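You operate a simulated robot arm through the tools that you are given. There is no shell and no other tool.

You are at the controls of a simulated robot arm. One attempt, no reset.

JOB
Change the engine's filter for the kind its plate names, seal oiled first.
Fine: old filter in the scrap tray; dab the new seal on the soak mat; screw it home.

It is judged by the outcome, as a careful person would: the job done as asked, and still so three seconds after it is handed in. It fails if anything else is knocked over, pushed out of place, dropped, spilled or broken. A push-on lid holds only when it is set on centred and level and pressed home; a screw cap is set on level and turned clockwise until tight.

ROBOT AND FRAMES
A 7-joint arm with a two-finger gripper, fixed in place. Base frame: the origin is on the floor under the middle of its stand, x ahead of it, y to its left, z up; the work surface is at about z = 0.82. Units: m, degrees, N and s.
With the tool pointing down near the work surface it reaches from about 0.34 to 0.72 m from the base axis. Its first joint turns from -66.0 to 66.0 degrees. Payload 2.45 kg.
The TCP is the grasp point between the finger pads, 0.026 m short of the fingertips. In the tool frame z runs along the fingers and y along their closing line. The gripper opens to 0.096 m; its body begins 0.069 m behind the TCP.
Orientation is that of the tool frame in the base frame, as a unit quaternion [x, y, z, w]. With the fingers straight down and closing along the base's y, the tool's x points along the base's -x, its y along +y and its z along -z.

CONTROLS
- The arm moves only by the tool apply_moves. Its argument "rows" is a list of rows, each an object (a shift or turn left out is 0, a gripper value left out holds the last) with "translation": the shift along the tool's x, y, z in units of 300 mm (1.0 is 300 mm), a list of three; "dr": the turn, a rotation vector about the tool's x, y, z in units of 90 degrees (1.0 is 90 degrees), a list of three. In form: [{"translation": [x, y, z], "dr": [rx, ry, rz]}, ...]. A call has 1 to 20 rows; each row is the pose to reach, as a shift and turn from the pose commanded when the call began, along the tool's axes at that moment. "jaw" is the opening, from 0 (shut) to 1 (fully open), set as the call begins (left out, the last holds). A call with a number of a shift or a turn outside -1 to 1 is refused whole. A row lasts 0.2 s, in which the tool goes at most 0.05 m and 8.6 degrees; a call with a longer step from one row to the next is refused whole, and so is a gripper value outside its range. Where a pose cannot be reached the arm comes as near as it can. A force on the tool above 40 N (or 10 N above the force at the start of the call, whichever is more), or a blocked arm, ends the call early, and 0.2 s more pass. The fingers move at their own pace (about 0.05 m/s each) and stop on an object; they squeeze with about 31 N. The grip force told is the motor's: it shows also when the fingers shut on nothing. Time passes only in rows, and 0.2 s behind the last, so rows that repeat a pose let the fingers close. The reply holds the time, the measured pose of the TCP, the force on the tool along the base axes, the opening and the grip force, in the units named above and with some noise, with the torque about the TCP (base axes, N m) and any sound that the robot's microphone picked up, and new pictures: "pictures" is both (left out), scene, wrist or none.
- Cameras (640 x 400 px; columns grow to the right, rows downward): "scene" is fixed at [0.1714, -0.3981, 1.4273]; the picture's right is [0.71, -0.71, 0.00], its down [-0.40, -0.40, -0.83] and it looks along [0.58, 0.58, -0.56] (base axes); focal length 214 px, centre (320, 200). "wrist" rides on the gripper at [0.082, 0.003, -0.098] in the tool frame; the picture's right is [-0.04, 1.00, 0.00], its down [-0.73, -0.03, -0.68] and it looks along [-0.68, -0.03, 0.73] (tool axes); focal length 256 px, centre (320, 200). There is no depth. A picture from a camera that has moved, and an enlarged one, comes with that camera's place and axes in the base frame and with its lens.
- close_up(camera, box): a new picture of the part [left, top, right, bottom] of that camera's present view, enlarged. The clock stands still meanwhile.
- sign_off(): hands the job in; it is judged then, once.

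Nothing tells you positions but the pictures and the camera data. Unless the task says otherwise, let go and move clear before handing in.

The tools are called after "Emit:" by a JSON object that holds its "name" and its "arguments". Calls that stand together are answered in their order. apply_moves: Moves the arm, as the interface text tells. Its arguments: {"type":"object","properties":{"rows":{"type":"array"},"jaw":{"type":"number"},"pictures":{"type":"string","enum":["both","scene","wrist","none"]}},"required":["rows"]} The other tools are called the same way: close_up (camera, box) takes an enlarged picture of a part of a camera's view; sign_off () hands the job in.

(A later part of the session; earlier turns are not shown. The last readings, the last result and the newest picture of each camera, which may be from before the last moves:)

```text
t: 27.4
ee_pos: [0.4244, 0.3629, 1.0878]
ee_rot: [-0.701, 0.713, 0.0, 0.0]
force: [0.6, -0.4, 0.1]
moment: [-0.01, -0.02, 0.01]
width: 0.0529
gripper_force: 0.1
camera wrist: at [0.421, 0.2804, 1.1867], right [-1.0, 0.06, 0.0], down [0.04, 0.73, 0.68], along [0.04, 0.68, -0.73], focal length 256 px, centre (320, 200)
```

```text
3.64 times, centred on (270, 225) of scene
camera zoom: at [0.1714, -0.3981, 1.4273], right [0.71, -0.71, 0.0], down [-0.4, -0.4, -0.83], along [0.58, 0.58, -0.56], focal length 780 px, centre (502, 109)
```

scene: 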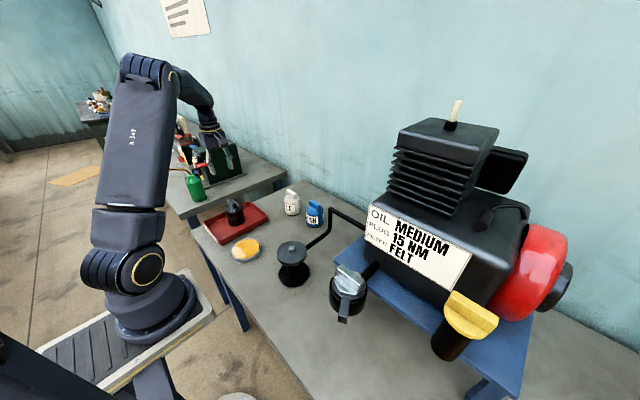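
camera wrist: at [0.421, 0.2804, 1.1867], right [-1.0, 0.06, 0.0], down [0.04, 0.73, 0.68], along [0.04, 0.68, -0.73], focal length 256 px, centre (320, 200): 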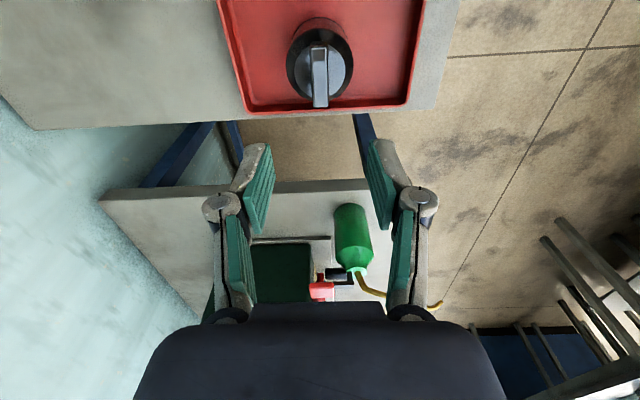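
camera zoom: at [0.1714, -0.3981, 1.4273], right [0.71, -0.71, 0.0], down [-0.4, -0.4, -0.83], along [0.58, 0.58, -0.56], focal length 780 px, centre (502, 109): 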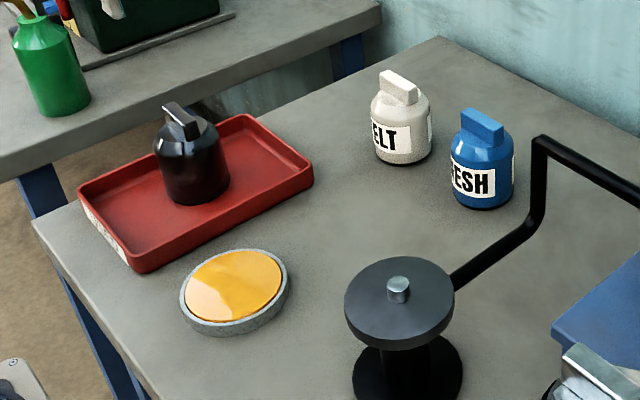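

The old filter stands upright in the tray. Next I'll move above the white FELT filter near (0.65, 0.256) and check its position and bar angle.

Emit:
{"name": "apply_moves", "arguments": {"rows": [{"translation": [0.02, -0.044, 0]}, {"translation": [0.06, -0.132, 0]}, {"translation": [0.11, -0.243, 0]}, {"translation": [0.16, -0.353, 0]}, {"translation": [0.21, -0.463, 0]}, {"translation": [0.26, -0.574, 0]}, {"translation": [0.3, -0.662, 0]}, {"translation": [0.33, -0.728, 0]}, {"translation": [0.3435, -0.7577, 0.02]}, {"translation": [0.3435, -0.7577, 0.02]}], "jaw": 0.7}}

Emit:
{"name": "close_up", "arguments": {"camera": "wrist", "box": [200, 0, 440, 160]}}

Emit:
{"name": "close_up", "arguments": {"camera": "scene", "box": [250, 140, 350, 240]}}

```text
t: 29.6
ee_pos: [0.6502, 0.2552, 1.0816]
ee_rot: [-0.702, 0.713, 0.0, 0.0]
force: [-0.9, 0.4, -0.4]
moment: [-0.01, -0.01, -0.02]
width: 0.0672
gripper_force: 0.0
camera wrist: at [0.6461, 0.1725, 1.1802], right [-1.0, 0.06, 0.0], down [0.04, 0.73, 0.68], along [0.04, 0.68, -0.73], focal length 256 px, centre (320, 200)
```

scene: 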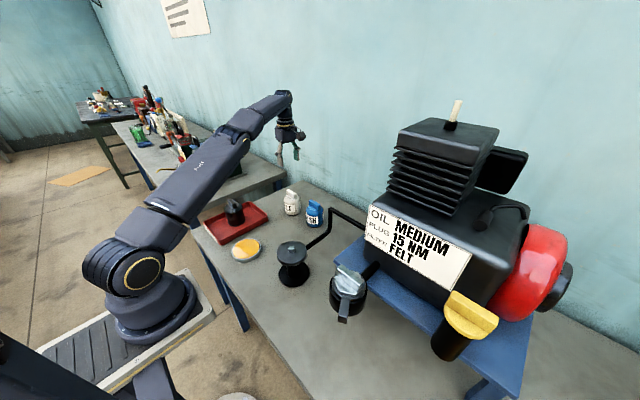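
wrist: 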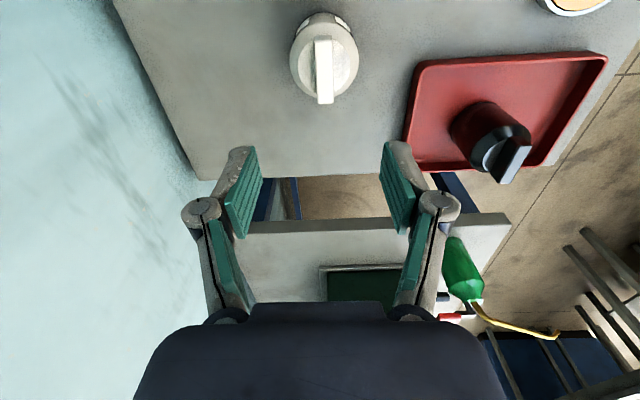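

```text
2.50 times, centred on (320, 80) of wrist
camera zoom: at [0.6461, 0.1725, 1.1802], right [-1.0, 0.06, 0.0], down [0.04, 0.73, 0.68], along [0.04, 0.68, -0.73], focal length 640 px, centre (320, 500)
```

zoom: 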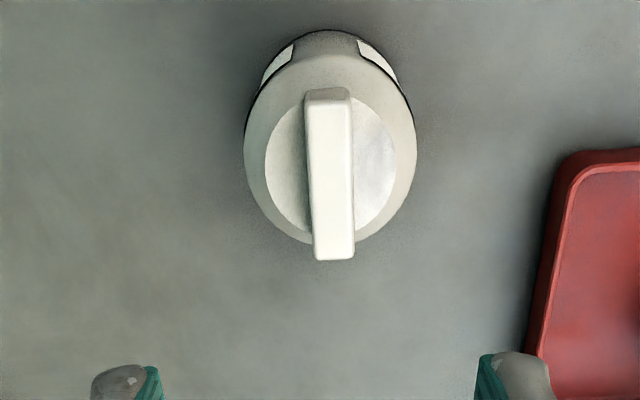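

```text
4.00 times, centred on (300, 190) of scene
camera zoom: at [0.1714, -0.3981, 1.4273], right [0.71, -0.71, 0.0], down [-0.4, -0.4, -0.83], along [0.58, 0.58, -0.56], focal length 858 px, centre (400, 240)
```

zoom: 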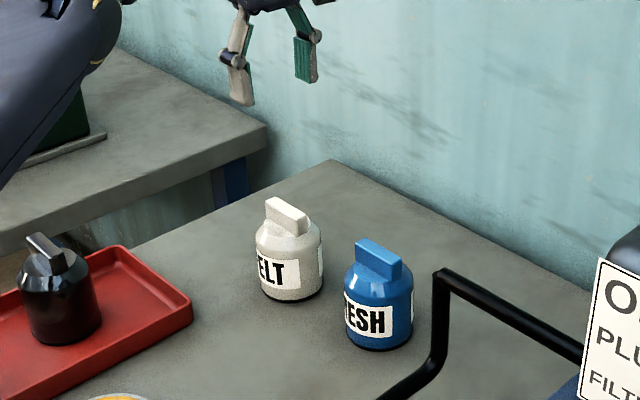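

The felt filter's bar is aligned with my grip axis to about 1°, centred near (0.646, 0.2475), top near z 0.93. I'll move over it, drop to just above and check.

Emit:
{"name": "apply_moves", "arguments": {"rows": [{"translation": [0.01, 0.005, 0.05]}, {"translation": [0.02, 0.01, 0.12]}, {"translation": [0.026, 0.0125, 0.19]}, {"translation": [0.026, 0.0125, 0.26]}, {"translation": [0.026, 0.0125, 0.32]}, {"translation": [0.026, 0.0125, 0.36]}, {"translation": [0.026, 0.0125, 0.385]}, {"translation": [0.026, 0.0125, 0.385]}], "jaw": 0.7}}

Emit:
{"name": "close_up", "arguments": {"camera": "wrist", "box": [200, 60, 440, 240]}}

Emit:
{"name": "close_up", "arguments": {"camera": "scene", "box": [250, 140, 350, 240]}}

```text
t: 31.4
ee_pos: [0.6458, 0.2473, 0.9667]
ee_rot: [-0.701, 0.713, 0.0, 0.0]
force: [-0.2, 0.8, 0.5]
moment: [0.0, -0.01, 0.0]
width: 0.0671
gripper_force: 0.1
camera wrist: at [0.6424, 0.1655, 1.0642], right [-1.0, 0.06, 0.0], down [0.04, 0.73, 0.68], along [0.04, 0.68, -0.73], focal length 256 px, centre (320, 200)
```

scene: 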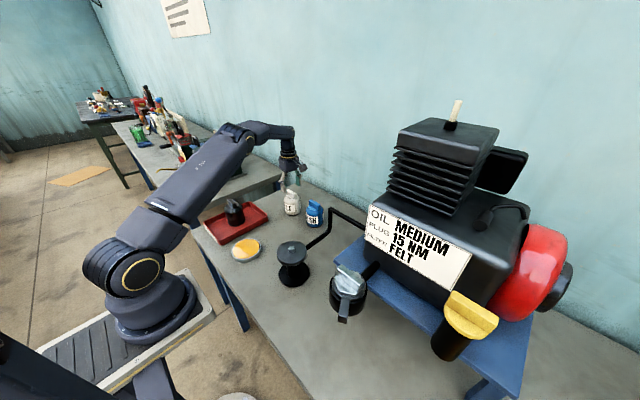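
wrist: 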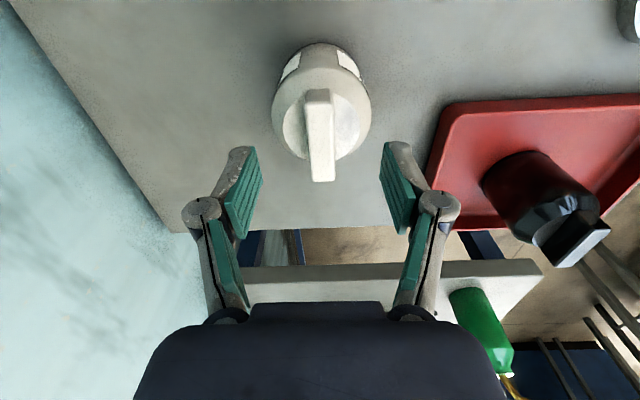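

```text
2.22 times, centred on (320, 150) of wrist
camera zoom: at [0.6424, 0.1655, 1.0642], right [-1.0, 0.06, 0.0], down [0.04, 0.73, 0.68], along [0.04, 0.68, -0.73], focal length 569 px, centre (320, 311)
```

zoom: 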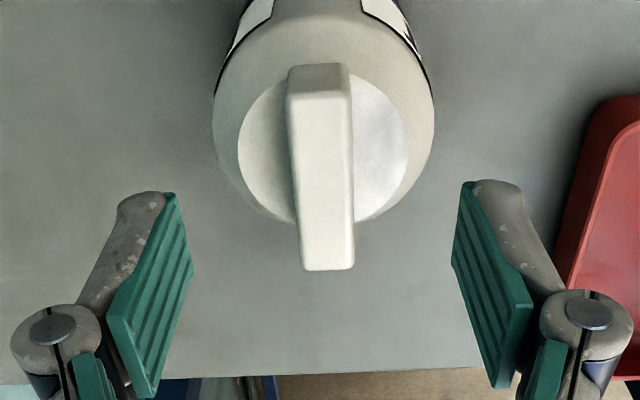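

```text
4.00 times, centred on (300, 190) of scene
camera zoom: at [0.1714, -0.3981, 1.4273], right [0.71, -0.71, 0.0], down [-0.4, -0.4, -0.83], along [0.58, 0.58, -0.56], focal length 858 px, centre (400, 240)
```

zoom: 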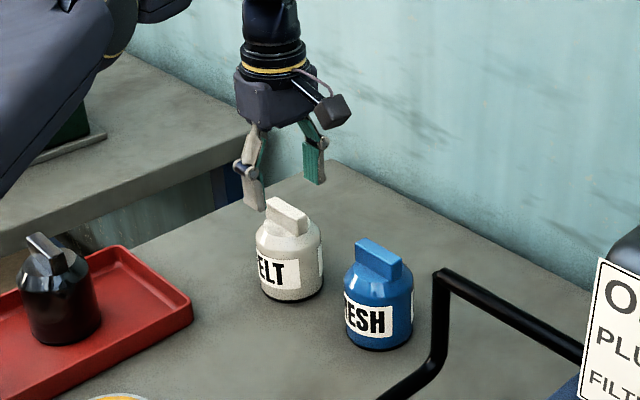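

The bar is centred between the fingers. I'll lower the last 29 mm and close on it.

Emit:
{"name": "apply_moves", "arguments": {"rows": [{"translation": [0, 0.001, 0.03]}, {"translation": [0, 0.001, 0.06]}, {"translation": [0, 0.001, 0.085]}, {"translation": [0, 0.001, 0.099]}, {"translation": [0, 0.001, 0.099]}], "jaw": 0.7, "pictures": "none"}}

Emit:
{"name": "apply_moves", "arguments": {"rows": [{}, {}, {}, {}, {}, {}], "jaw": 0}}

Emit:
{"name": "close_up", "arguments": {"camera": "wrist", "box": [200, 60, 440, 240]}}

Emit:
{"name": "close_up", "arguments": {"camera": "scene", "box": [250, 140, 350, 240]}}

```text
t: 32.6
ee_pos: [0.6454, 0.2466, 0.9368]
ee_rot: [-0.701, 0.713, 0.0, 0.0]
force: [0.5, 0.7, -1.3]
moment: [-0.04, 0.03, -0.02]
width: 0.0675
gripper_force: 0.1
```

```text
t: 34.0
ee_pos: [0.6463, 0.2474, 0.9358]
ee_rot: [-0.701, 0.713, 0.0, 0.0]
force: [-1.3, 0.4, 0.1]
moment: [-0.03, 0.02, -0.02]
width: 0.0168
gripper_force: 31.2
camera wrist: at [0.6424, 0.1656, 1.0349], right [-1.0, 0.06, 0.0], down [0.04, 0.73, 0.68], along [0.04, 0.68, -0.73], focal length 256 px, centre (320, 200)
```

scene: 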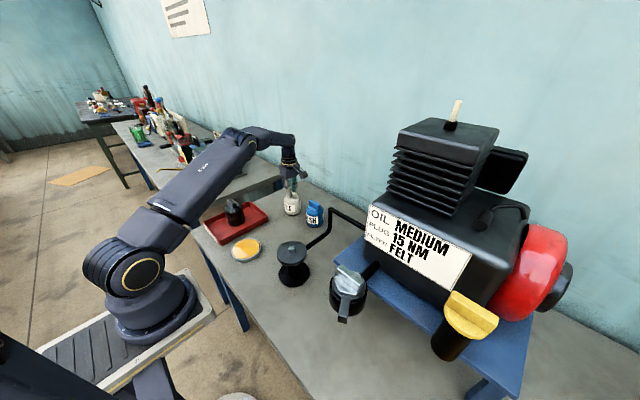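
wrist: 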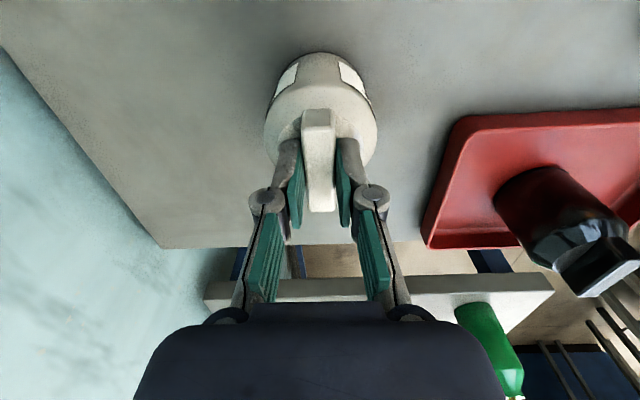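

```text
2.22 times, centred on (320, 150) of wrist
camera zoom: at [0.6424, 0.1656, 1.0349], right [-1.0, 0.06, 0.0], down [0.04, 0.73, 0.68], along [0.04, 0.68, -0.73], focal length 569 px, centre (320, 311)
```

zoom: 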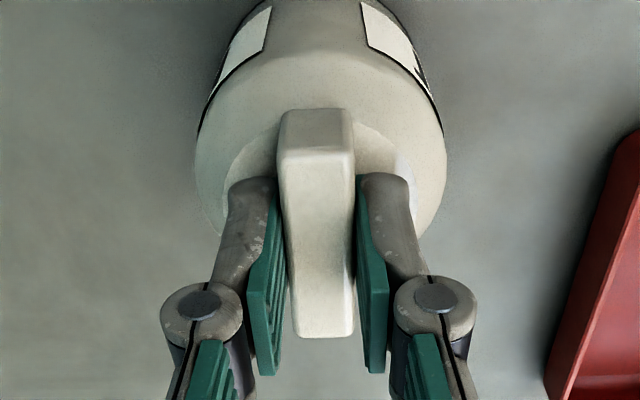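

```text
4.00 times, centred on (300, 190) of scene
camera zoom: at [0.1714, -0.3981, 1.4273], right [0.71, -0.71, 0.0], down [-0.4, -0.4, -0.83], along [0.58, 0.58, -0.56], focal length 858 px, centre (400, 240)
```

zoom: 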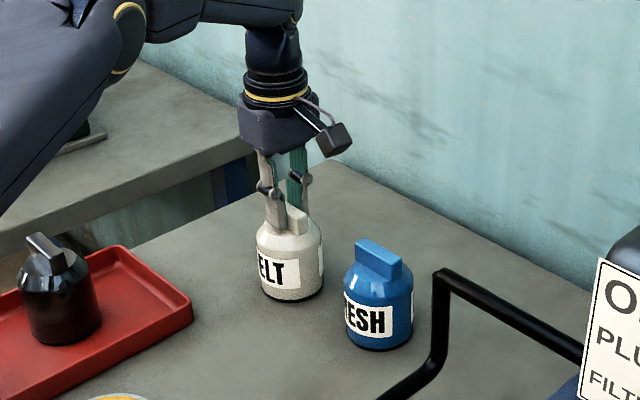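

The FELT filter is gripped the same way as the old one was. I'll lift it straight up and check it left the table cleanly.

Emit:
{"name": "apply_moves", "arguments": {"rows": [{"translation": [0, 0, -0.015]}, {"translation": [0, 0, -0.05]}, {"translation": [0, 0, -0.1]}, {"translation": [0, 0, -0.17]}, {"translation": [0, 0, -0.25]}, {"translation": [0, 0, -0.33]}, {"translation": [0, 0, -0.41]}, {"translation": [0, 0, -0.48]}, {"translation": [0, 0, -0.52]}, {"translation": [0, 0, -0.52]}], "jaw": 0}}

Emit:
{"name": "close_up", "arguments": {"camera": "scene", "box": [200, 120, 360, 280]}}

```text
t: 36.2
ee_pos: [0.6455, 0.2487, 1.0926]
ee_rot: [-0.701, 0.713, -0.001, 0.001]
force: [-0.4, -0.1, -2.7]
moment: [-0.03, -0.01, 0.0]
width: 0.0166
gripper_force: 30.9
camera wrist: at [0.6419, 0.1661, 1.191], right [-1.0, 0.06, 0.0], down [0.04, 0.73, 0.68], along [0.04, 0.68, -0.73], focal length 256 px, centre (320, 200)
```

scene: 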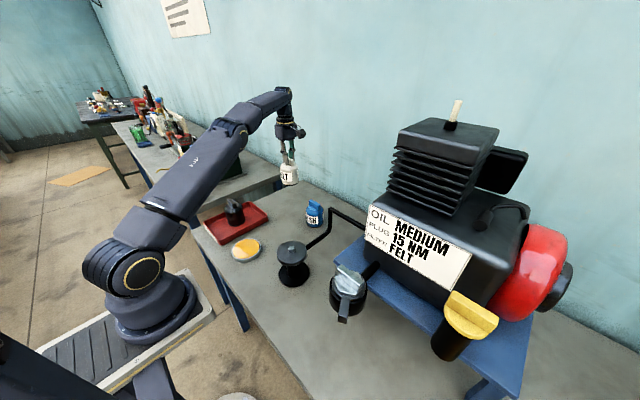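
wrist: 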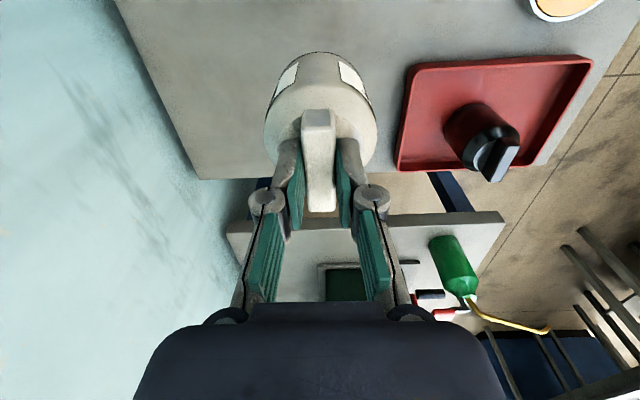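

```text
2.50 times, centred on (280, 200) of scene
camera zoom: at [0.1715, -0.3981, 1.4272], right [0.71, -0.71, 0.0], down [-0.4, -0.4, -0.83], along [0.58, 0.58, -0.56], focal length 536 px, centre (420, 200)
```

zoom: 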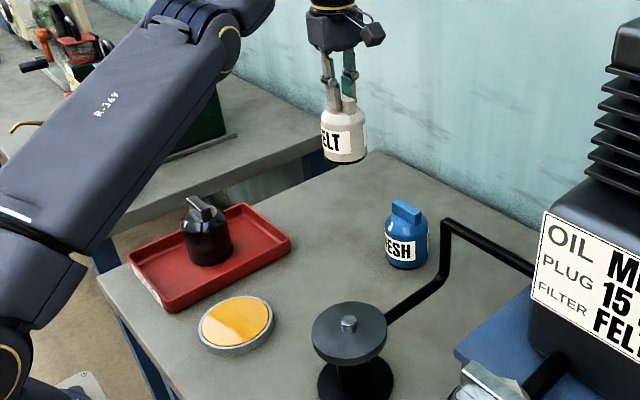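

The label now reads FELT in full and the grip is steady. I'll carry it over the soak mat at about (0.372, 0.186).

Emit:
{"name": "apply_moves", "arguments": {"rows": [{"translation": [0.015, 0.06, 0]}, {"translation": [0.035, 0.14, 0]}, {"translation": [0.06, 0.24, 0]}, {"translation": [0.083, 0.34, 0]}, {"translation": [0.108, 0.44, 0]}, {"translation": [0.132, 0.54, 0]}, {"translation": [0.157, 0.64, 0]}, {"translation": [0.181, 0.74, 0]}, {"translation": [0.2, 0.82, 0]}, {"translation": [0.215, 0.88, 0]}, {"translation": [0.2222, 0.908, 0]}, {"translation": [0.2222, 0.908, 0]}, {"translation": [0.2222, 0.908, 0]}], "jaw": 0}}

Emit:
{"name": "close_up", "arguments": {"camera": "scene", "box": [180, 150, 320, 290]}}

Emit:
{"name": "close_up", "arguments": {"camera": "wrist", "box": [200, 0, 440, 180]}}

```text
t: 39.0
ee_pos: [0.3734, 0.1861, 1.0921]
ee_rot: [-0.701, 0.713, 0.0, -0.001]
force: [-0.7, -0.5, -2.5]
moment: [0.0, 0.0, 0.03]
width: 0.0165
gripper_force: 31.0
camera wrist: at [0.3689, 0.1036, 1.1905], right [-1.0, 0.06, 0.0], down [0.04, 0.73, 0.68], along [0.04, 0.68, -0.73], focal length 256 px, centre (320, 200)
```

scene: 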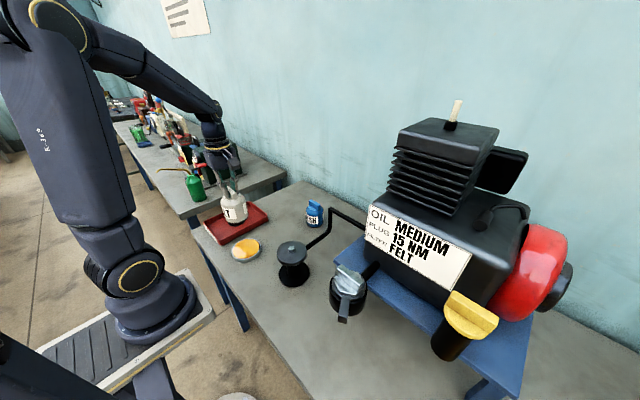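
wrist: 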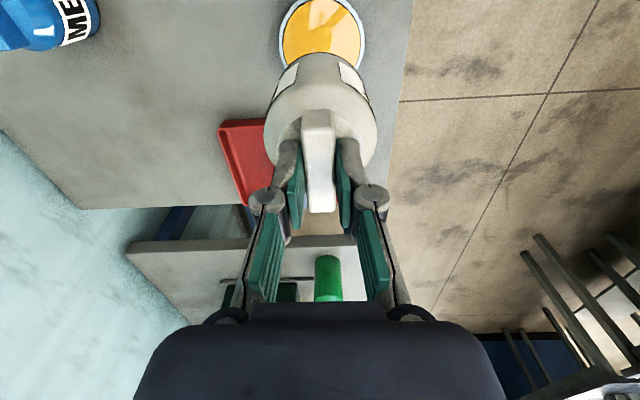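

```text
2.86 times, centred on (250, 220) of scene
camera zoom: at [0.1714, -0.3981, 1.4273], right [0.71, -0.71, 0.0], down [-0.4, -0.4, -0.83], along [0.58, 0.58, -0.56], focal length 613 px, centre (520, 143)
```

zoom: 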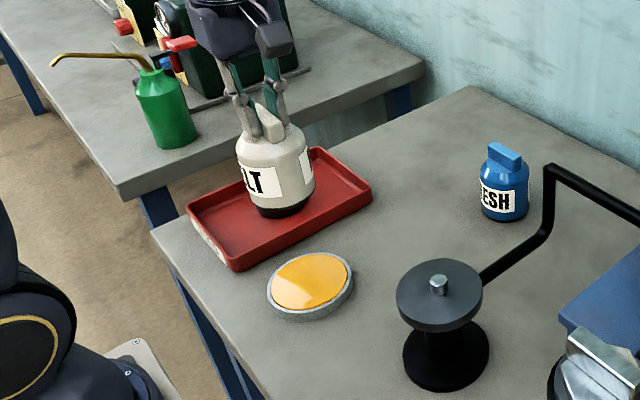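

```text
2.22 times, centred on (320, 90) of wrist
camera zoom: at [0.3689, 0.1036, 1.1905], right [-1.0, 0.06, 0.0], down [0.04, 0.73, 0.68], along [0.04, 0.68, -0.73], focal length 569 px, centre (320, 444)
```

zoom: 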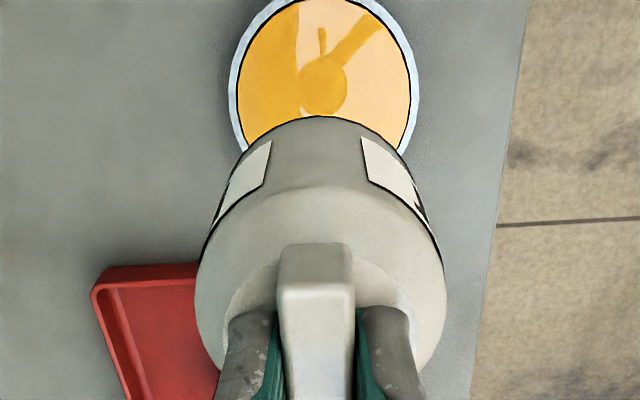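

The filter is centred over the mat, which I confirm at about (0.3715, 0.1865). I'll lower it to about 15 mm above the pad, then creep down to dab.

Emit:
{"name": "apply_moves", "arguments": {"rows": [{"translation": [0, 0.005, 0.06]}, {"translation": [0, 0.005, 0.13]}, {"translation": [0, 0.005, 0.2]}, {"translation": [0, 0.005, 0.27]}, {"translation": [0, 0.005, 0.33]}, {"translation": [0, 0.005, 0.38]}, {"translation": [0, 0.005, 0.41]}, {"translation": [0, 0.005, 0.41]}], "jaw": 0}}

Emit:
{"name": "close_up", "arguments": {"camera": "scene", "box": [210, 200, 290, 280]}}

```text
t: 40.8
ee_pos: [0.3698, 0.1841, 0.9701]
ee_rot: [-0.701, 0.713, 0.0, -0.001]
force: [-0.7, -0.4, -2.7]
moment: [0.02, -0.05, -0.03]
width: 0.0168
gripper_force: 30.8
camera wrist: at [0.3666, 0.1034, 1.0674], right [-1.0, 0.06, 0.0], down [0.04, 0.73, 0.68], along [0.04, 0.68, -0.73], focal length 256 px, centre (320, 200)
```

scene: 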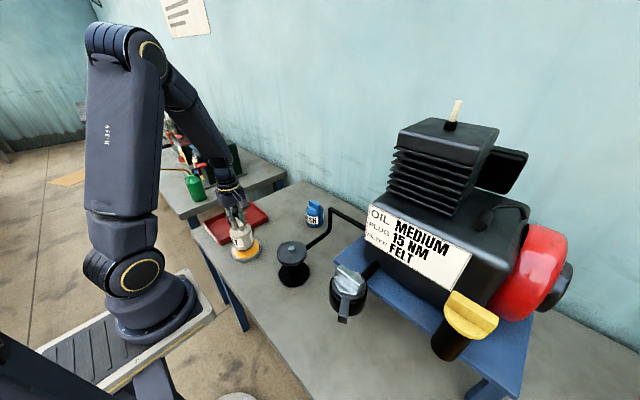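
wrist: 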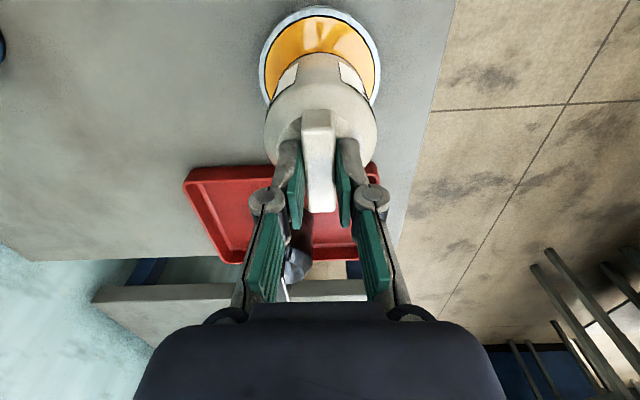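

```text
5.00 times, centred on (250, 240) of scene
camera zoom: at [0.1715, -0.3981, 1.4273], right [0.71, -0.71, 0.0], down [-0.4, -0.4, -0.83], along [0.58, 0.58, -0.56], focal length 1072 px, centre (670, 0)
```

zoom: 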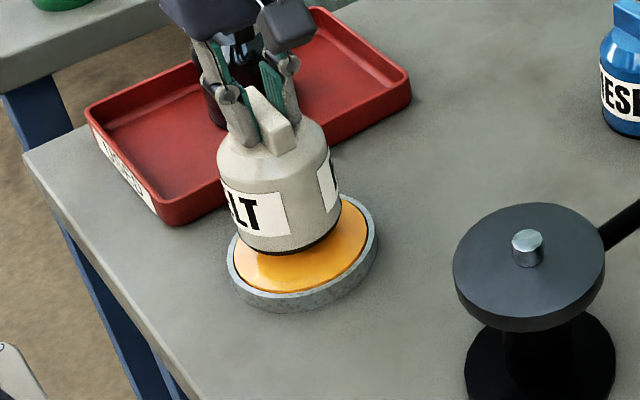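

Emit:
{"name": "close_up", "arguments": {"camera": "scene", "box": [225, 215, 275, 265]}}

Emit:
{"name": "close_up", "arguments": {"camera": "wrist", "box": [240, 0, 400, 120]}}

```text
8.00 times, centred on (250, 240) of scene
camera zoom: at [0.1715, -0.3981, 1.4273], right [0.71, -0.71, 0.0], down [-0.4, -0.4, -0.83], along [0.58, 0.58, -0.56], focal length 1716 px, centre (880, -120)
```

zoom: 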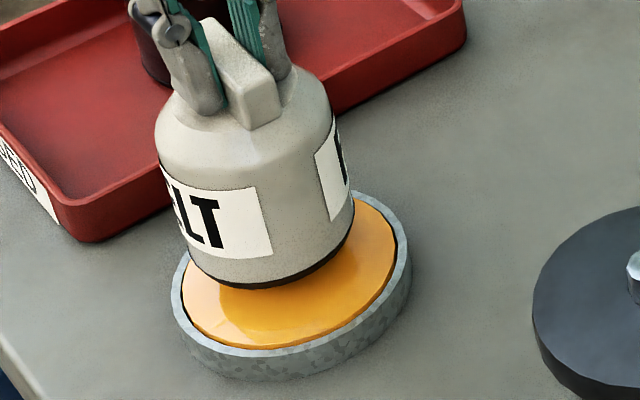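

```text
3.33 times, centred on (320, 60) of wrist
camera zoom: at [0.3666, 0.1034, 1.0674], right [-1.0, 0.06, 0.0], down [0.04, 0.73, 0.68], along [0.04, 0.68, -0.73], focal length 853 px, centre (320, 667)
```

zoom: 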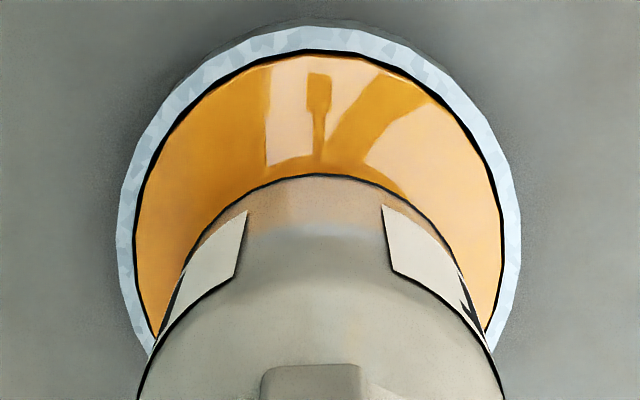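

The filter should shift about 4 mm toward -y to sit centred on the pad. I'll make that shift and creep down, reading force as I go.

Emit:
{"name": "apply_moves", "arguments": {"rows": [{"translation": [0.007, -0.0015, 0.01]}, {"translation": [0.0135, -0.003, 0.02]}, {"translation": [0.0135, -0.003, 0.03]}, {"translation": [0.0135, -0.003, 0.037]}, {"translation": [0.0135, -0.003, 0.037]}], "jaw": 0, "pictures": "none"}}

Emit:
{"name": "close_up", "arguments": {"camera": "scene", "box": [225, 215, 275, 265]}}

Emit:
{"name": "close_up", "arguments": {"camera": "wrist", "box": [240, 0, 400, 120]}}

```text
t: 42.0
ee_pos: [0.3718, 0.1814, 0.9585]
ee_rot: [-0.702, 0.712, 0.0, -0.001]
force: [0.4, -0.3, -3.0]
moment: [0.02, 0.01, 0.0]
width: 0.0167
gripper_force: 31.6
```

```text
8.00 times, centred on (250, 240) of scene
camera zoom: at [0.1715, -0.3981, 1.4273], right [0.71, -0.71, 0.0], down [-0.4, -0.4, -0.83], along [0.58, 0.58, -0.56], focal length 1716 px, centre (880, -120)
```

zoom: 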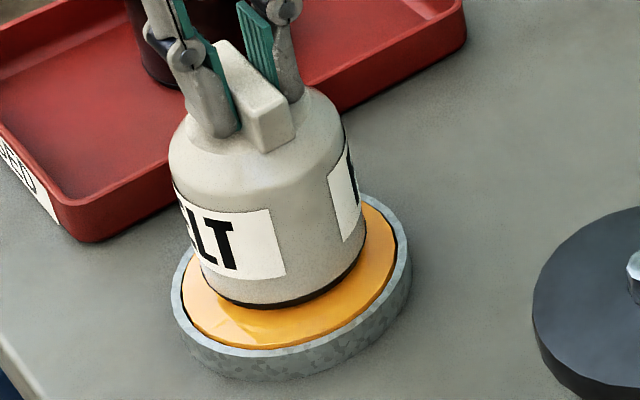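

```text
3.33 times, centred on (320, 60) of wrist
camera zoom: at [0.3681, 0.0992, 1.0564], right [-1.0, 0.06, 0.0], down [0.04, 0.73, 0.68], along [0.04, 0.68, -0.73], focal length 853 px, centre (320, 667)
```

zoom: 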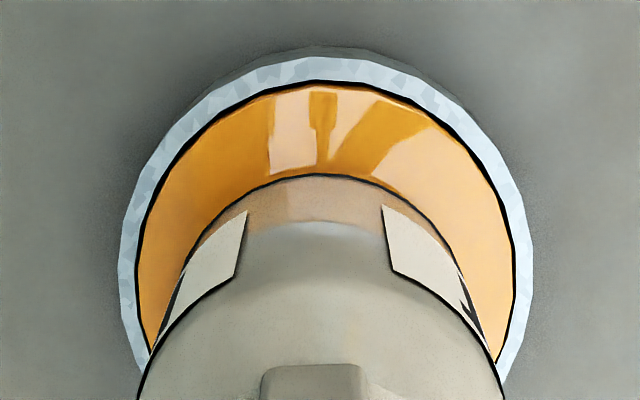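

It's well centred now. I'll creep down to touch.

Emit:
{"name": "apply_moves", "arguments": {"rows": [{"translation": [0, 0, 0.003]}, {"translation": [0, 0, 0.006]}, {"translation": [0, 0, 0.009]}, {"translation": [0, 0, 0.012]}], "jaw": 0, "pictures": "none"}}

```text
t: 43.0
ee_pos: [0.3717, 0.1825, 0.9552]
ee_rot: [-0.702, 0.713, 0.001, 0.0]
force: [-0.2, -1.2, -2.6]
moment: [-0.02, 0.0, 0.0]
width: 0.0166
gripper_force: 30.8
```

Emit:
{"name": "apply_moves", "arguments": {"rows": [{"translation": [0, 0, 0.003]}, {"translation": [0, 0, 0.006]}, {"translation": [0, 0, 0.009]}], "jaw": 0, "pictures": "none"}}

Emit:
{"name": "close_up", "arguments": {"camera": "scene", "box": [225, 215, 275, 265]}}

```text
t: 43.7
ee_pos: [0.3725, 0.1827, 0.9541]
ee_rot: [-0.702, 0.713, -0.001, 0.001]
force: [-5.3, -2.5, 10.2]
moment: [0.13, 0.08, 0.05]
width: 0.0167
gripper_force: 30.8
stopped in row 3: the force on the tool passed its limit at 42 N (the readings are from after the stop); the commanded pose is now the measured one
```

```text
8.00 times, centred on (250, 240) of scene
camera zoom: at [0.1712, -0.3983, 1.4272], right [0.71, -0.71, 0.0], down [-0.4, -0.4, -0.83], along [0.58, 0.58, -0.56], focal length 1716 px, centre (880, -120)
```

zoom: 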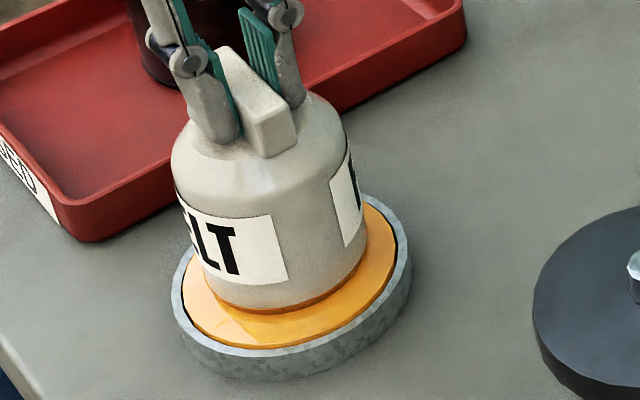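

The seal ring turned amber, so it picked up oil on contact. I'll hold a moment and then lift straight off.

Emit:
{"name": "apply_moves", "arguments": {"rows": [{}, {}, {"translation": [0, 0, -0.01]}, {"translation": [0, 0, -0.04]}, {"translation": [0, 0, -0.09]}, {"translation": [0, 0, -0.16]}, {"translation": [0, 0, -0.24]}, {"translation": [0, 0, -0.32]}, {"translation": [0, 0, -0.4]}, {"translation": [0, 0, -0.47]}, {"translation": [0, 0, -0.5]}, {"translation": [0, 0, -0.5]}], "jaw": 0}}

Emit:
{"name": "close_up", "arguments": {"camera": "scene", "box": [190, 150, 310, 270]}}

Emit:
{"name": "close_up", "arguments": {"camera": "wrist", "box": [200, 0, 440, 180]}}

```text
t: 46.3
ee_pos: [0.3716, 0.1832, 1.1032]
ee_rot: [-0.702, 0.712, -0.001, 0.001]
force: [-0.1, -0.3, -2.0]
moment: [0.0, 0.0, -0.01]
width: 0.0165
gripper_force: 31.2
camera wrist: at [0.3685, 0.1004, 1.2022], right [-1.0, 0.06, 0.0], down [0.04, 0.73, 0.68], along [0.04, 0.68, -0.73], focal length 256 px, centre (320, 200)
```

scene: 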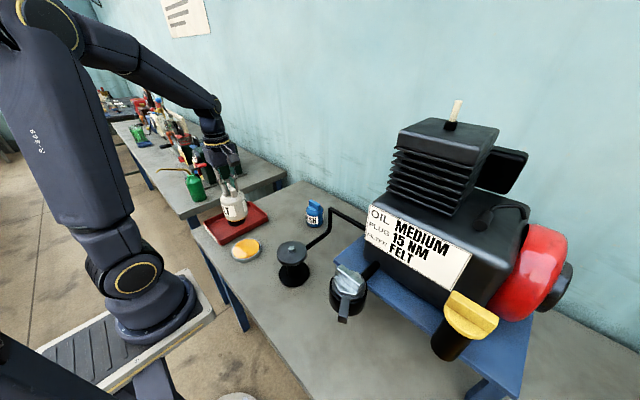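
wrist: 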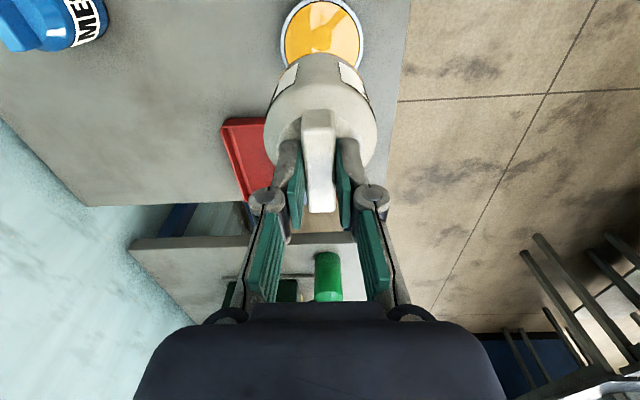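

```text
3.33 times, centred on (250, 210) of scene
camera zoom: at [0.1714, -0.3981, 1.4273], right [0.71, -0.71, 0.0], down [-0.4, -0.4, -0.83], along [0.58, 0.58, -0.56], focal length 715 px, centre (553, 167)
```

zoom: 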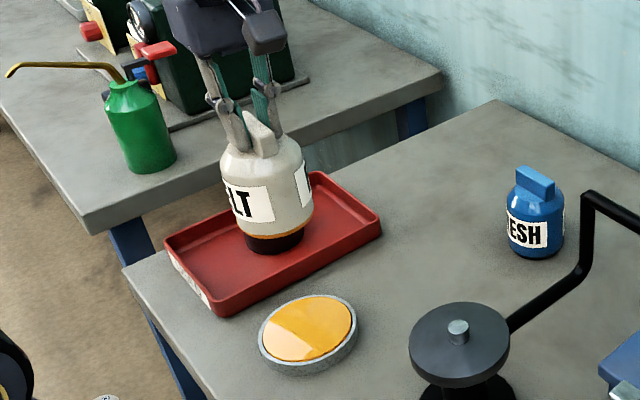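

```text
2.22 times, centred on (320, 90) of wrist
camera zoom: at [0.3685, 0.1004, 1.2022], right [-1.0, 0.06, 0.0], down [0.04, 0.73, 0.68], along [0.04, 0.68, -0.73], focal length 569 px, centre (320, 444)
```

zoom: 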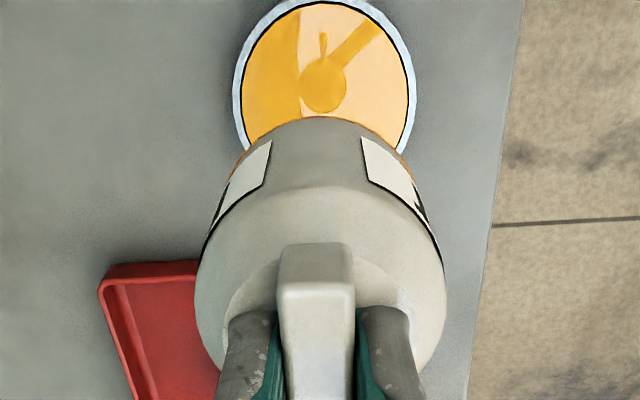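

Emit:
{"name": "close_up", "arguments": {"camera": "scene", "box": [215, 180, 260, 225]}}

Emit:
{"name": "close_up", "arguments": {"camera": "scene", "box": [265, 220, 325, 295]}}

```text
8.89 times, centred on (238, 202) of scene
camera zoom: at [0.1714, -0.3981, 1.4273], right [0.71, -0.71, 0.0], down [-0.4, -0.4, -0.83], along [0.58, 0.58, -0.56], focal length 1906 px, centre (1053, 178)
```

zoom: 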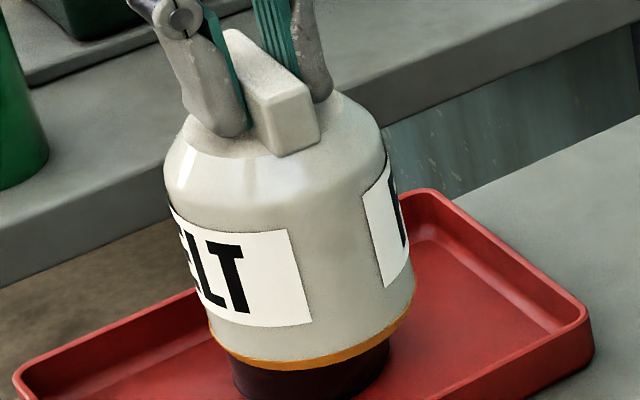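

```text
5.33 times, centred on (295, 258) of scene
camera zoom: at [0.1714, -0.3981, 1.4273], right [0.71, -0.71, 0.0], down [-0.4, -0.4, -0.83], along [0.58, 0.58, -0.56], focal length 1144 px, centre (453, -107)
```

zoom: 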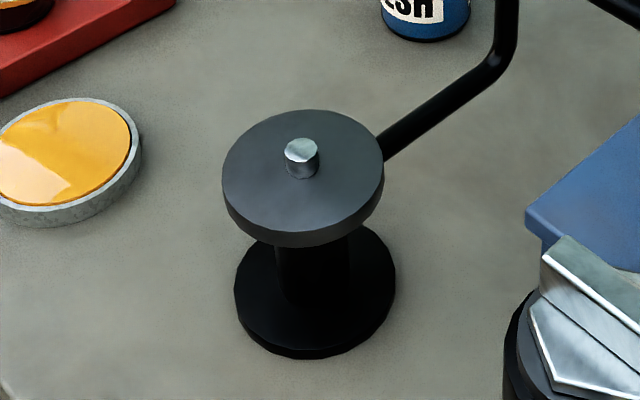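

The seal ring is amber all round where I can see it, and the bare stud on the filter head sits at about (0.43, -0.02). I'll carry the filter above it, turning anticlockwise on the way so I have plenty of clockwise travel for screwing.

Emit:
{"name": "apply_moves", "arguments": {"rows": [{"translation": [0.02, -0.006, -0.02], "dr": [0, 0, -0.04]}, {"translation": [0.06, -0.018, -0.04], "dr": [0, 0, -0.1]}, {"translation": [0.12, -0.036, -0.05], "dr": [0, 0, -0.16]}, {"translation": [0.19, -0.057, -0.05], "dr": [0, 0, -0.22]}, {"translation": [0.26, -0.078, -0.05], "dr": [0, 0, -0.28]}, {"translation": [0.33, -0.099, -0.05], "dr": [0, 0, -0.34]}, {"translation": [0.4, -0.12, -0.05], "dr": [0, 0, -0.4]}, {"translation": [0.47, -0.141, -0.05], "dr": [0, 0, -0.46]}, {"translation": [0.54, -0.163, -0.05], "dr": [0, 0, -0.52]}, {"translation": [0.6, -0.181, -0.05], "dr": [0, 0, -0.58]}, {"translation": [0.65, -0.196, -0.05], "dr": [0, 0, -0.63]}, {"translation": [0.6753, -0.2033, -0.05], "dr": [0, 0, -0.6667]}, {"translation": [0.6753, -0.2033, -0.05], "dr": [0, 0, -0.6667]}, {"translation": [0.6753, -0.2033, -0.05], "dr": [0, 0, -0.6667]}], "jaw": 0}}

Emit:
{"name": "close_up", "arguments": {"camera": "scene", "box": [250, 180, 350, 290]}}

Emit:
{"name": "close_up", "arguments": {"camera": "wrist", "box": [200, 0, 440, 180]}}

```text
t: 49.3
ee_pos: [0.4306, -0.0211, 1.12]
ee_rot: [0.964, -0.266, 0.001, 0.0]
force: [-0.2, -1.4, -3.0]
moment: [0.0, -0.03, 0.04]
width: 0.0164
gripper_force: 30.4
camera wrist: at [0.4992, -0.0664, 1.218], right [-0.55, -0.84, 0.0], down [-0.62, 0.4, 0.68], along [-0.57, 0.37, -0.74], focal length 256 px, centre (320, 200)
```

scene: 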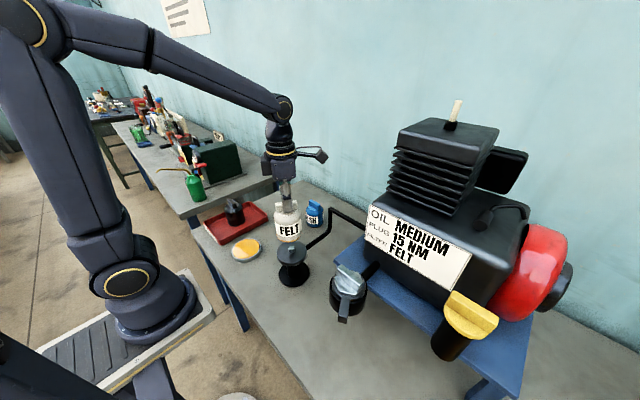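
wrist: 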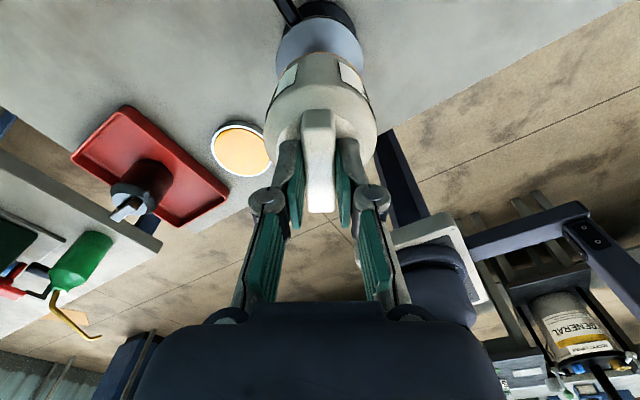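

```text
3.64 times, centred on (300, 235) of scene
camera zoom: at [0.1715, -0.3981, 1.4272], right [0.71, -0.71, 0.0], down [-0.4, -0.4, -0.83], along [0.58, 0.58, -0.56], focal length 780 px, centre (393, 73)
```

zoom: 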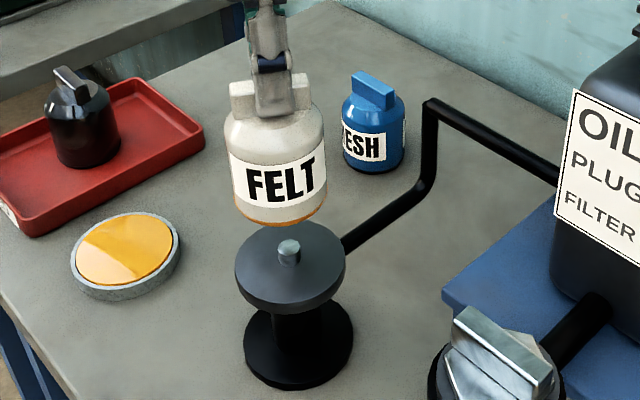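

```text
2.22 times, centred on (320, 90) of wrist
camera zoom: at [0.4992, -0.0664, 1.218], right [-0.55, -0.84, 0.0], down [-0.62, 0.4, 0.68], along [-0.57, 0.37, -0.74], focal length 569 px, centre (320, 444)
```

zoom: 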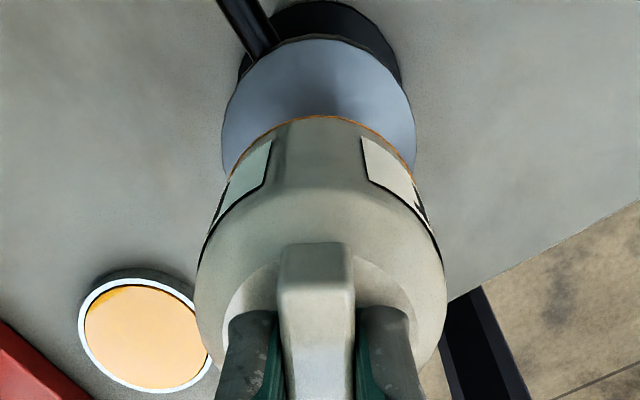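

The filter is centred over the head and hanging level. I'll lower it to just above where the thread should start (TCP ≈ 1.058), watching for contact.

Emit:
{"name": "apply_moves", "arguments": {"rows": [{"translation": [0, 0, 0.04]}, {"translation": [0, 0, 0.08]}, {"translation": [0, 0, 0.12]}, {"translation": [0, 0, 0.155]}, {"translation": [0, 0, 0.18]}, {"translation": [0, 0, 0.195]}, {"translation": [0, 0, 0.195]}], "jaw": 0}}

Emit:
{"name": "close_up", "arguments": {"camera": "scene", "box": [260, 200, 330, 290]}}

Emit:
{"name": "close_up", "arguments": {"camera": "wrist", "box": [240, 0, 400, 120]}}

```text
t: 50.9
ee_pos: [0.4284, -0.0204, 1.0596]
ee_rot: [0.964, -0.266, 0.0, 0.0]
force: [-0.7, 0.1, -3.3]
moment: [0.02, 0.01, 0.02]
width: 0.0166
gripper_force: 31.3
camera wrist: at [0.4987, -0.0664, 1.1595], right [-0.55, -0.84, 0.0], down [-0.62, 0.4, 0.68], along [-0.57, 0.37, -0.74], focal length 256 px, centre (320, 200)
```

scene: 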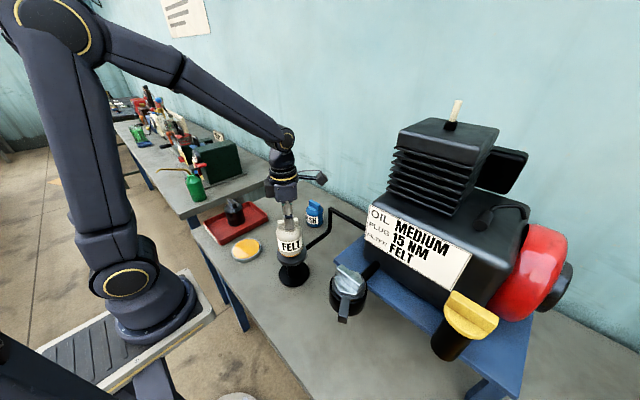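
wrist: 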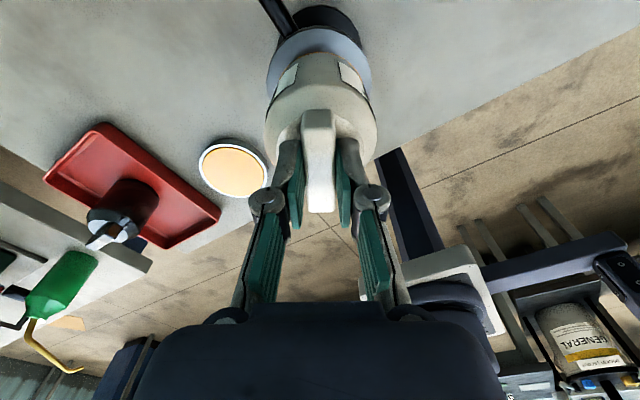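

```text
4.44 times, centred on (295, 245) of scene
camera zoom: at [0.1715, -0.3981, 1.4272], right [0.71, -0.71, 0.0], down [-0.4, -0.4, -0.83], along [0.58, 0.58, -0.56], focal length 953 px, centre (431, 0)
```

zoom: 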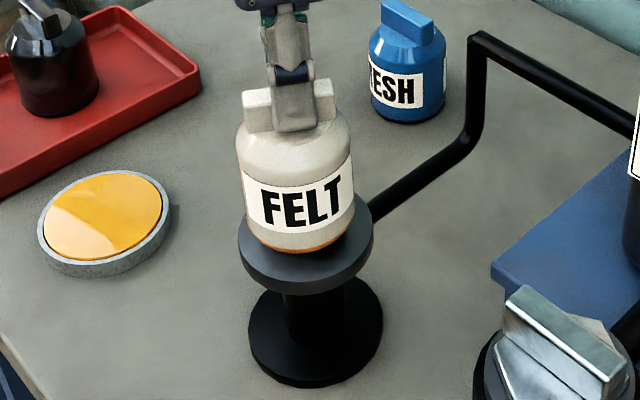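

```text
3.33 times, centred on (320, 60) of wrist
camera zoom: at [0.4987, -0.0664, 1.1595], right [-0.55, -0.84, 0.0], down [-0.62, 0.4, 0.68], along [-0.57, 0.37, -0.74], focal length 853 px, centre (320, 667)
```

zoom: 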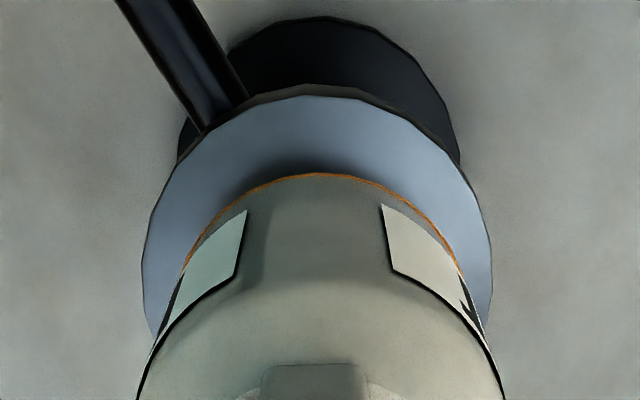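

Compared with how the old filter sat on the stud, the new one is aligned within about 1 mm. I'll fine-correct that and creep down to find the thread start.

Emit:
{"name": "apply_moves", "arguments": {"rows": [{"translation": [0.002, -0.002, 0.005]}, {"translation": [0.002, -0.002, 0.01]}, {"translation": [0.002, -0.002, 0.015]}, {"translation": [0.002, -0.002, 0.018]}, {"translation": [0.002, -0.002, 0.018]}], "jaw": 0, "pictures": "none"}}

```text
t: 52.1
ee_pos: [0.4307, -0.0203, 1.0555]
ee_rot: [0.964, -0.267, 0.001, 0.0]
force: [0.7, -0.9, -2.5]
moment: [0.03, -0.01, 0.02]
width: 0.0168
gripper_force: 31.1
```

Emit:
{"name": "apply_moves", "arguments": {"rows": [{"translation": [0, 0, 0.002]}, {"translation": [0, 0, 0.004]}, {"translation": [0, 0, 0.006]}, {"translation": [0, 0, 0.008]}], "jaw": 0, "pictures": "none"}}

```text
t: 53.1
ee_pos: [0.4315, -0.0215, 1.0526]
ee_rot: [0.964, -0.266, 0.001, 0.001]
force: [0.8, -0.5, -2.5]
moment: [-0.03, 0.01, -0.02]
width: 0.017
gripper_force: 31.1
```

Emit:
{"name": "apply_moves", "arguments": {"rows": [{"translation": [0, 0, 0.002]}, {"translation": [0, 0, 0.004]}, {"translation": [0, 0, 0.006]}], "jaw": 0, "pictures": "none"}}

```text
t: 53.9
ee_pos: [0.4315, -0.0222, 1.0515]
ee_rot: [0.964, -0.267, 0.001, 0.0]
force: [6.6, 2.5, -2.2]
moment: [0.08, -0.14, 0.01]
width: 0.0167
gripper_force: 31.3
```

There's a light lateral nudge at TCP ≈ 1.0515, so the filter is meeting the stud. I'll start turning clockwise with a gentle downward feed.

Emit:
{"name": "apply_moves", "arguments": {"rows": [{"translation": [0, 0, 0.0007], "dr": [0, 0, 0.08]}, {"translation": [0, 0, 0.0014], "dr": [0, 0, 0.16]}, {"translation": [0, 0, 0.0021], "dr": [0, 0, 0.24]}, {"translation": [0, 0, 0.0028], "dr": [0, 0, 0.32]}, {"translation": [0, 0, 0.0036], "dr": [0, 0, 0.4]}, {"translation": [0, 0, 0.0042], "dr": [0, 0, 0.5]}], "jaw": 0}}

Emit:
{"name": "close_up", "arguments": {"camera": "scene", "box": [260, 200, 330, 290]}}

Emit:
{"name": "close_up", "arguments": {"camera": "wrist", "box": [240, 0, 400, 120]}}

```text
refused: row 6 steps farther than a row can; nothing moved
```

```text
4.44 times, centred on (295, 245) of scene
camera zoom: at [0.1717, -0.3981, 1.4272], right [0.71, -0.71, 0.0], down [-0.4, -0.4, -0.83], along [0.58, 0.58, -0.56], focal length 953 px, centre (431, 0)
```

zoom: 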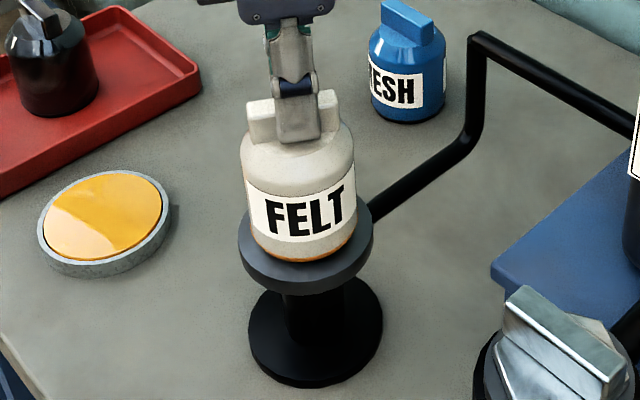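

```text
3.33 times, centred on (320, 60) of wrist
camera zoom: at [0.5003, -0.0667, 1.15], right [-0.55, -0.84, 0.0], down [-0.62, 0.4, 0.68], along [-0.56, 0.37, -0.74], focal length 853 px, centre (320, 667)
```

zoom: 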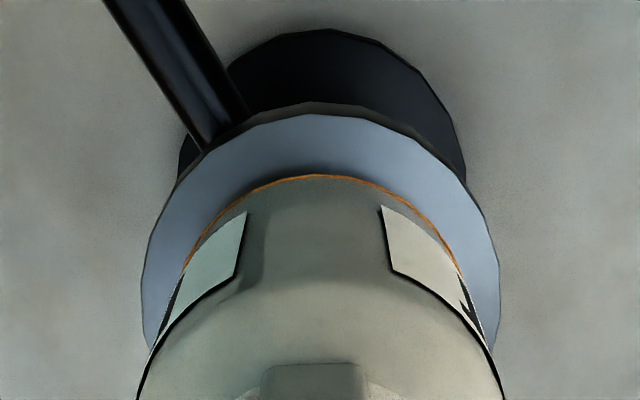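

The last step was slightly too big a turn and was refused, so nothing moved. I'll repeat it with smaller steps.

Emit:
{"name": "apply_moves", "arguments": {"rows": [{"translation": [0, 0, 0.0007], "dr": [0, 0, 0.08]}, {"translation": [0, 0, 0.0014], "dr": [0, 0, 0.16]}, {"translation": [0, 0, 0.0021], "dr": [0, 0, 0.24]}, {"translation": [0, 0, 0.0028], "dr": [0, 0, 0.32]}, {"translation": [0, 0, 0.0036], "dr": [0, 0, 0.4]}, {"translation": [0, 0, 0.0042], "dr": [0, 0, 0.48]}], "jaw": 0, "pictures": "wrist"}}

Emit:
{"name": "close_up", "arguments": {"camera": "scene", "box": [260, 200, 330, 290]}}

Emit:
{"name": "close_up", "arguments": {"camera": "wrist", "box": [240, 0, 400, 120]}}

```text
t: 55.3
ee_pos: [0.4294, -0.0213, 1.0497]
ee_rot: [0.797, -0.605, 0.0, 0.001]
force: [6.1, -10.0, 1.5]
moment: [-0.86, -0.31, 0.01]
width: 0.0167
gripper_force: 31.0
camera wrist: at [0.4503, -0.102, 1.1486], right [-0.97, -0.23, 0.0], down [-0.17, 0.72, 0.68], along [-0.16, 0.66, -0.74], focal length 256 px, centre (320, 200)
```

wrist: 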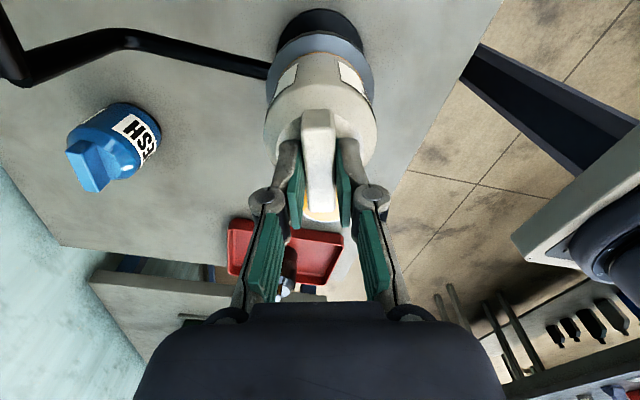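

```text
4.44 times, centred on (295, 245) of scene
camera zoom: at [0.1716, -0.3984, 1.4271], right [0.71, -0.71, 0.0], down [-0.4, -0.4, -0.83], along [0.58, 0.58, -0.56], focal length 953 px, centre (431, 0)
```

zoom: 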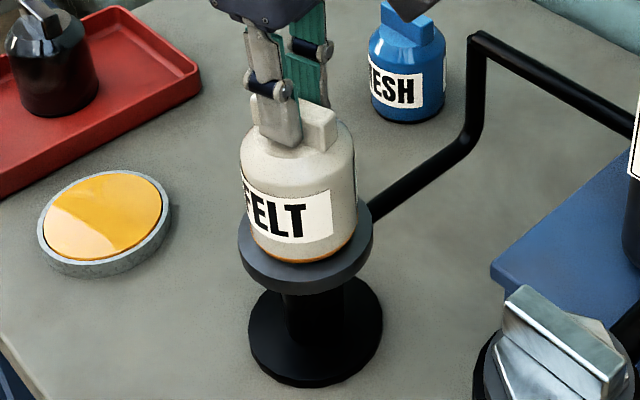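

```text
3.33 times, centred on (320, 60) of wrist
camera zoom: at [0.4503, -0.102, 1.1486], right [-0.97, -0.23, 0.0], down [-0.17, 0.72, 0.68], along [-0.16, 0.66, -0.74], focal length 853 px, centre (320, 667)
```

zoom: 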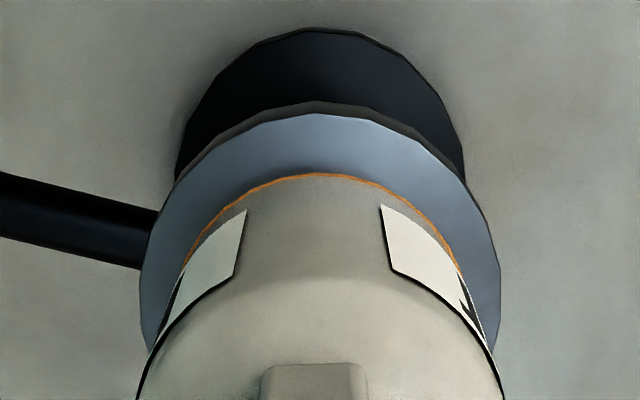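

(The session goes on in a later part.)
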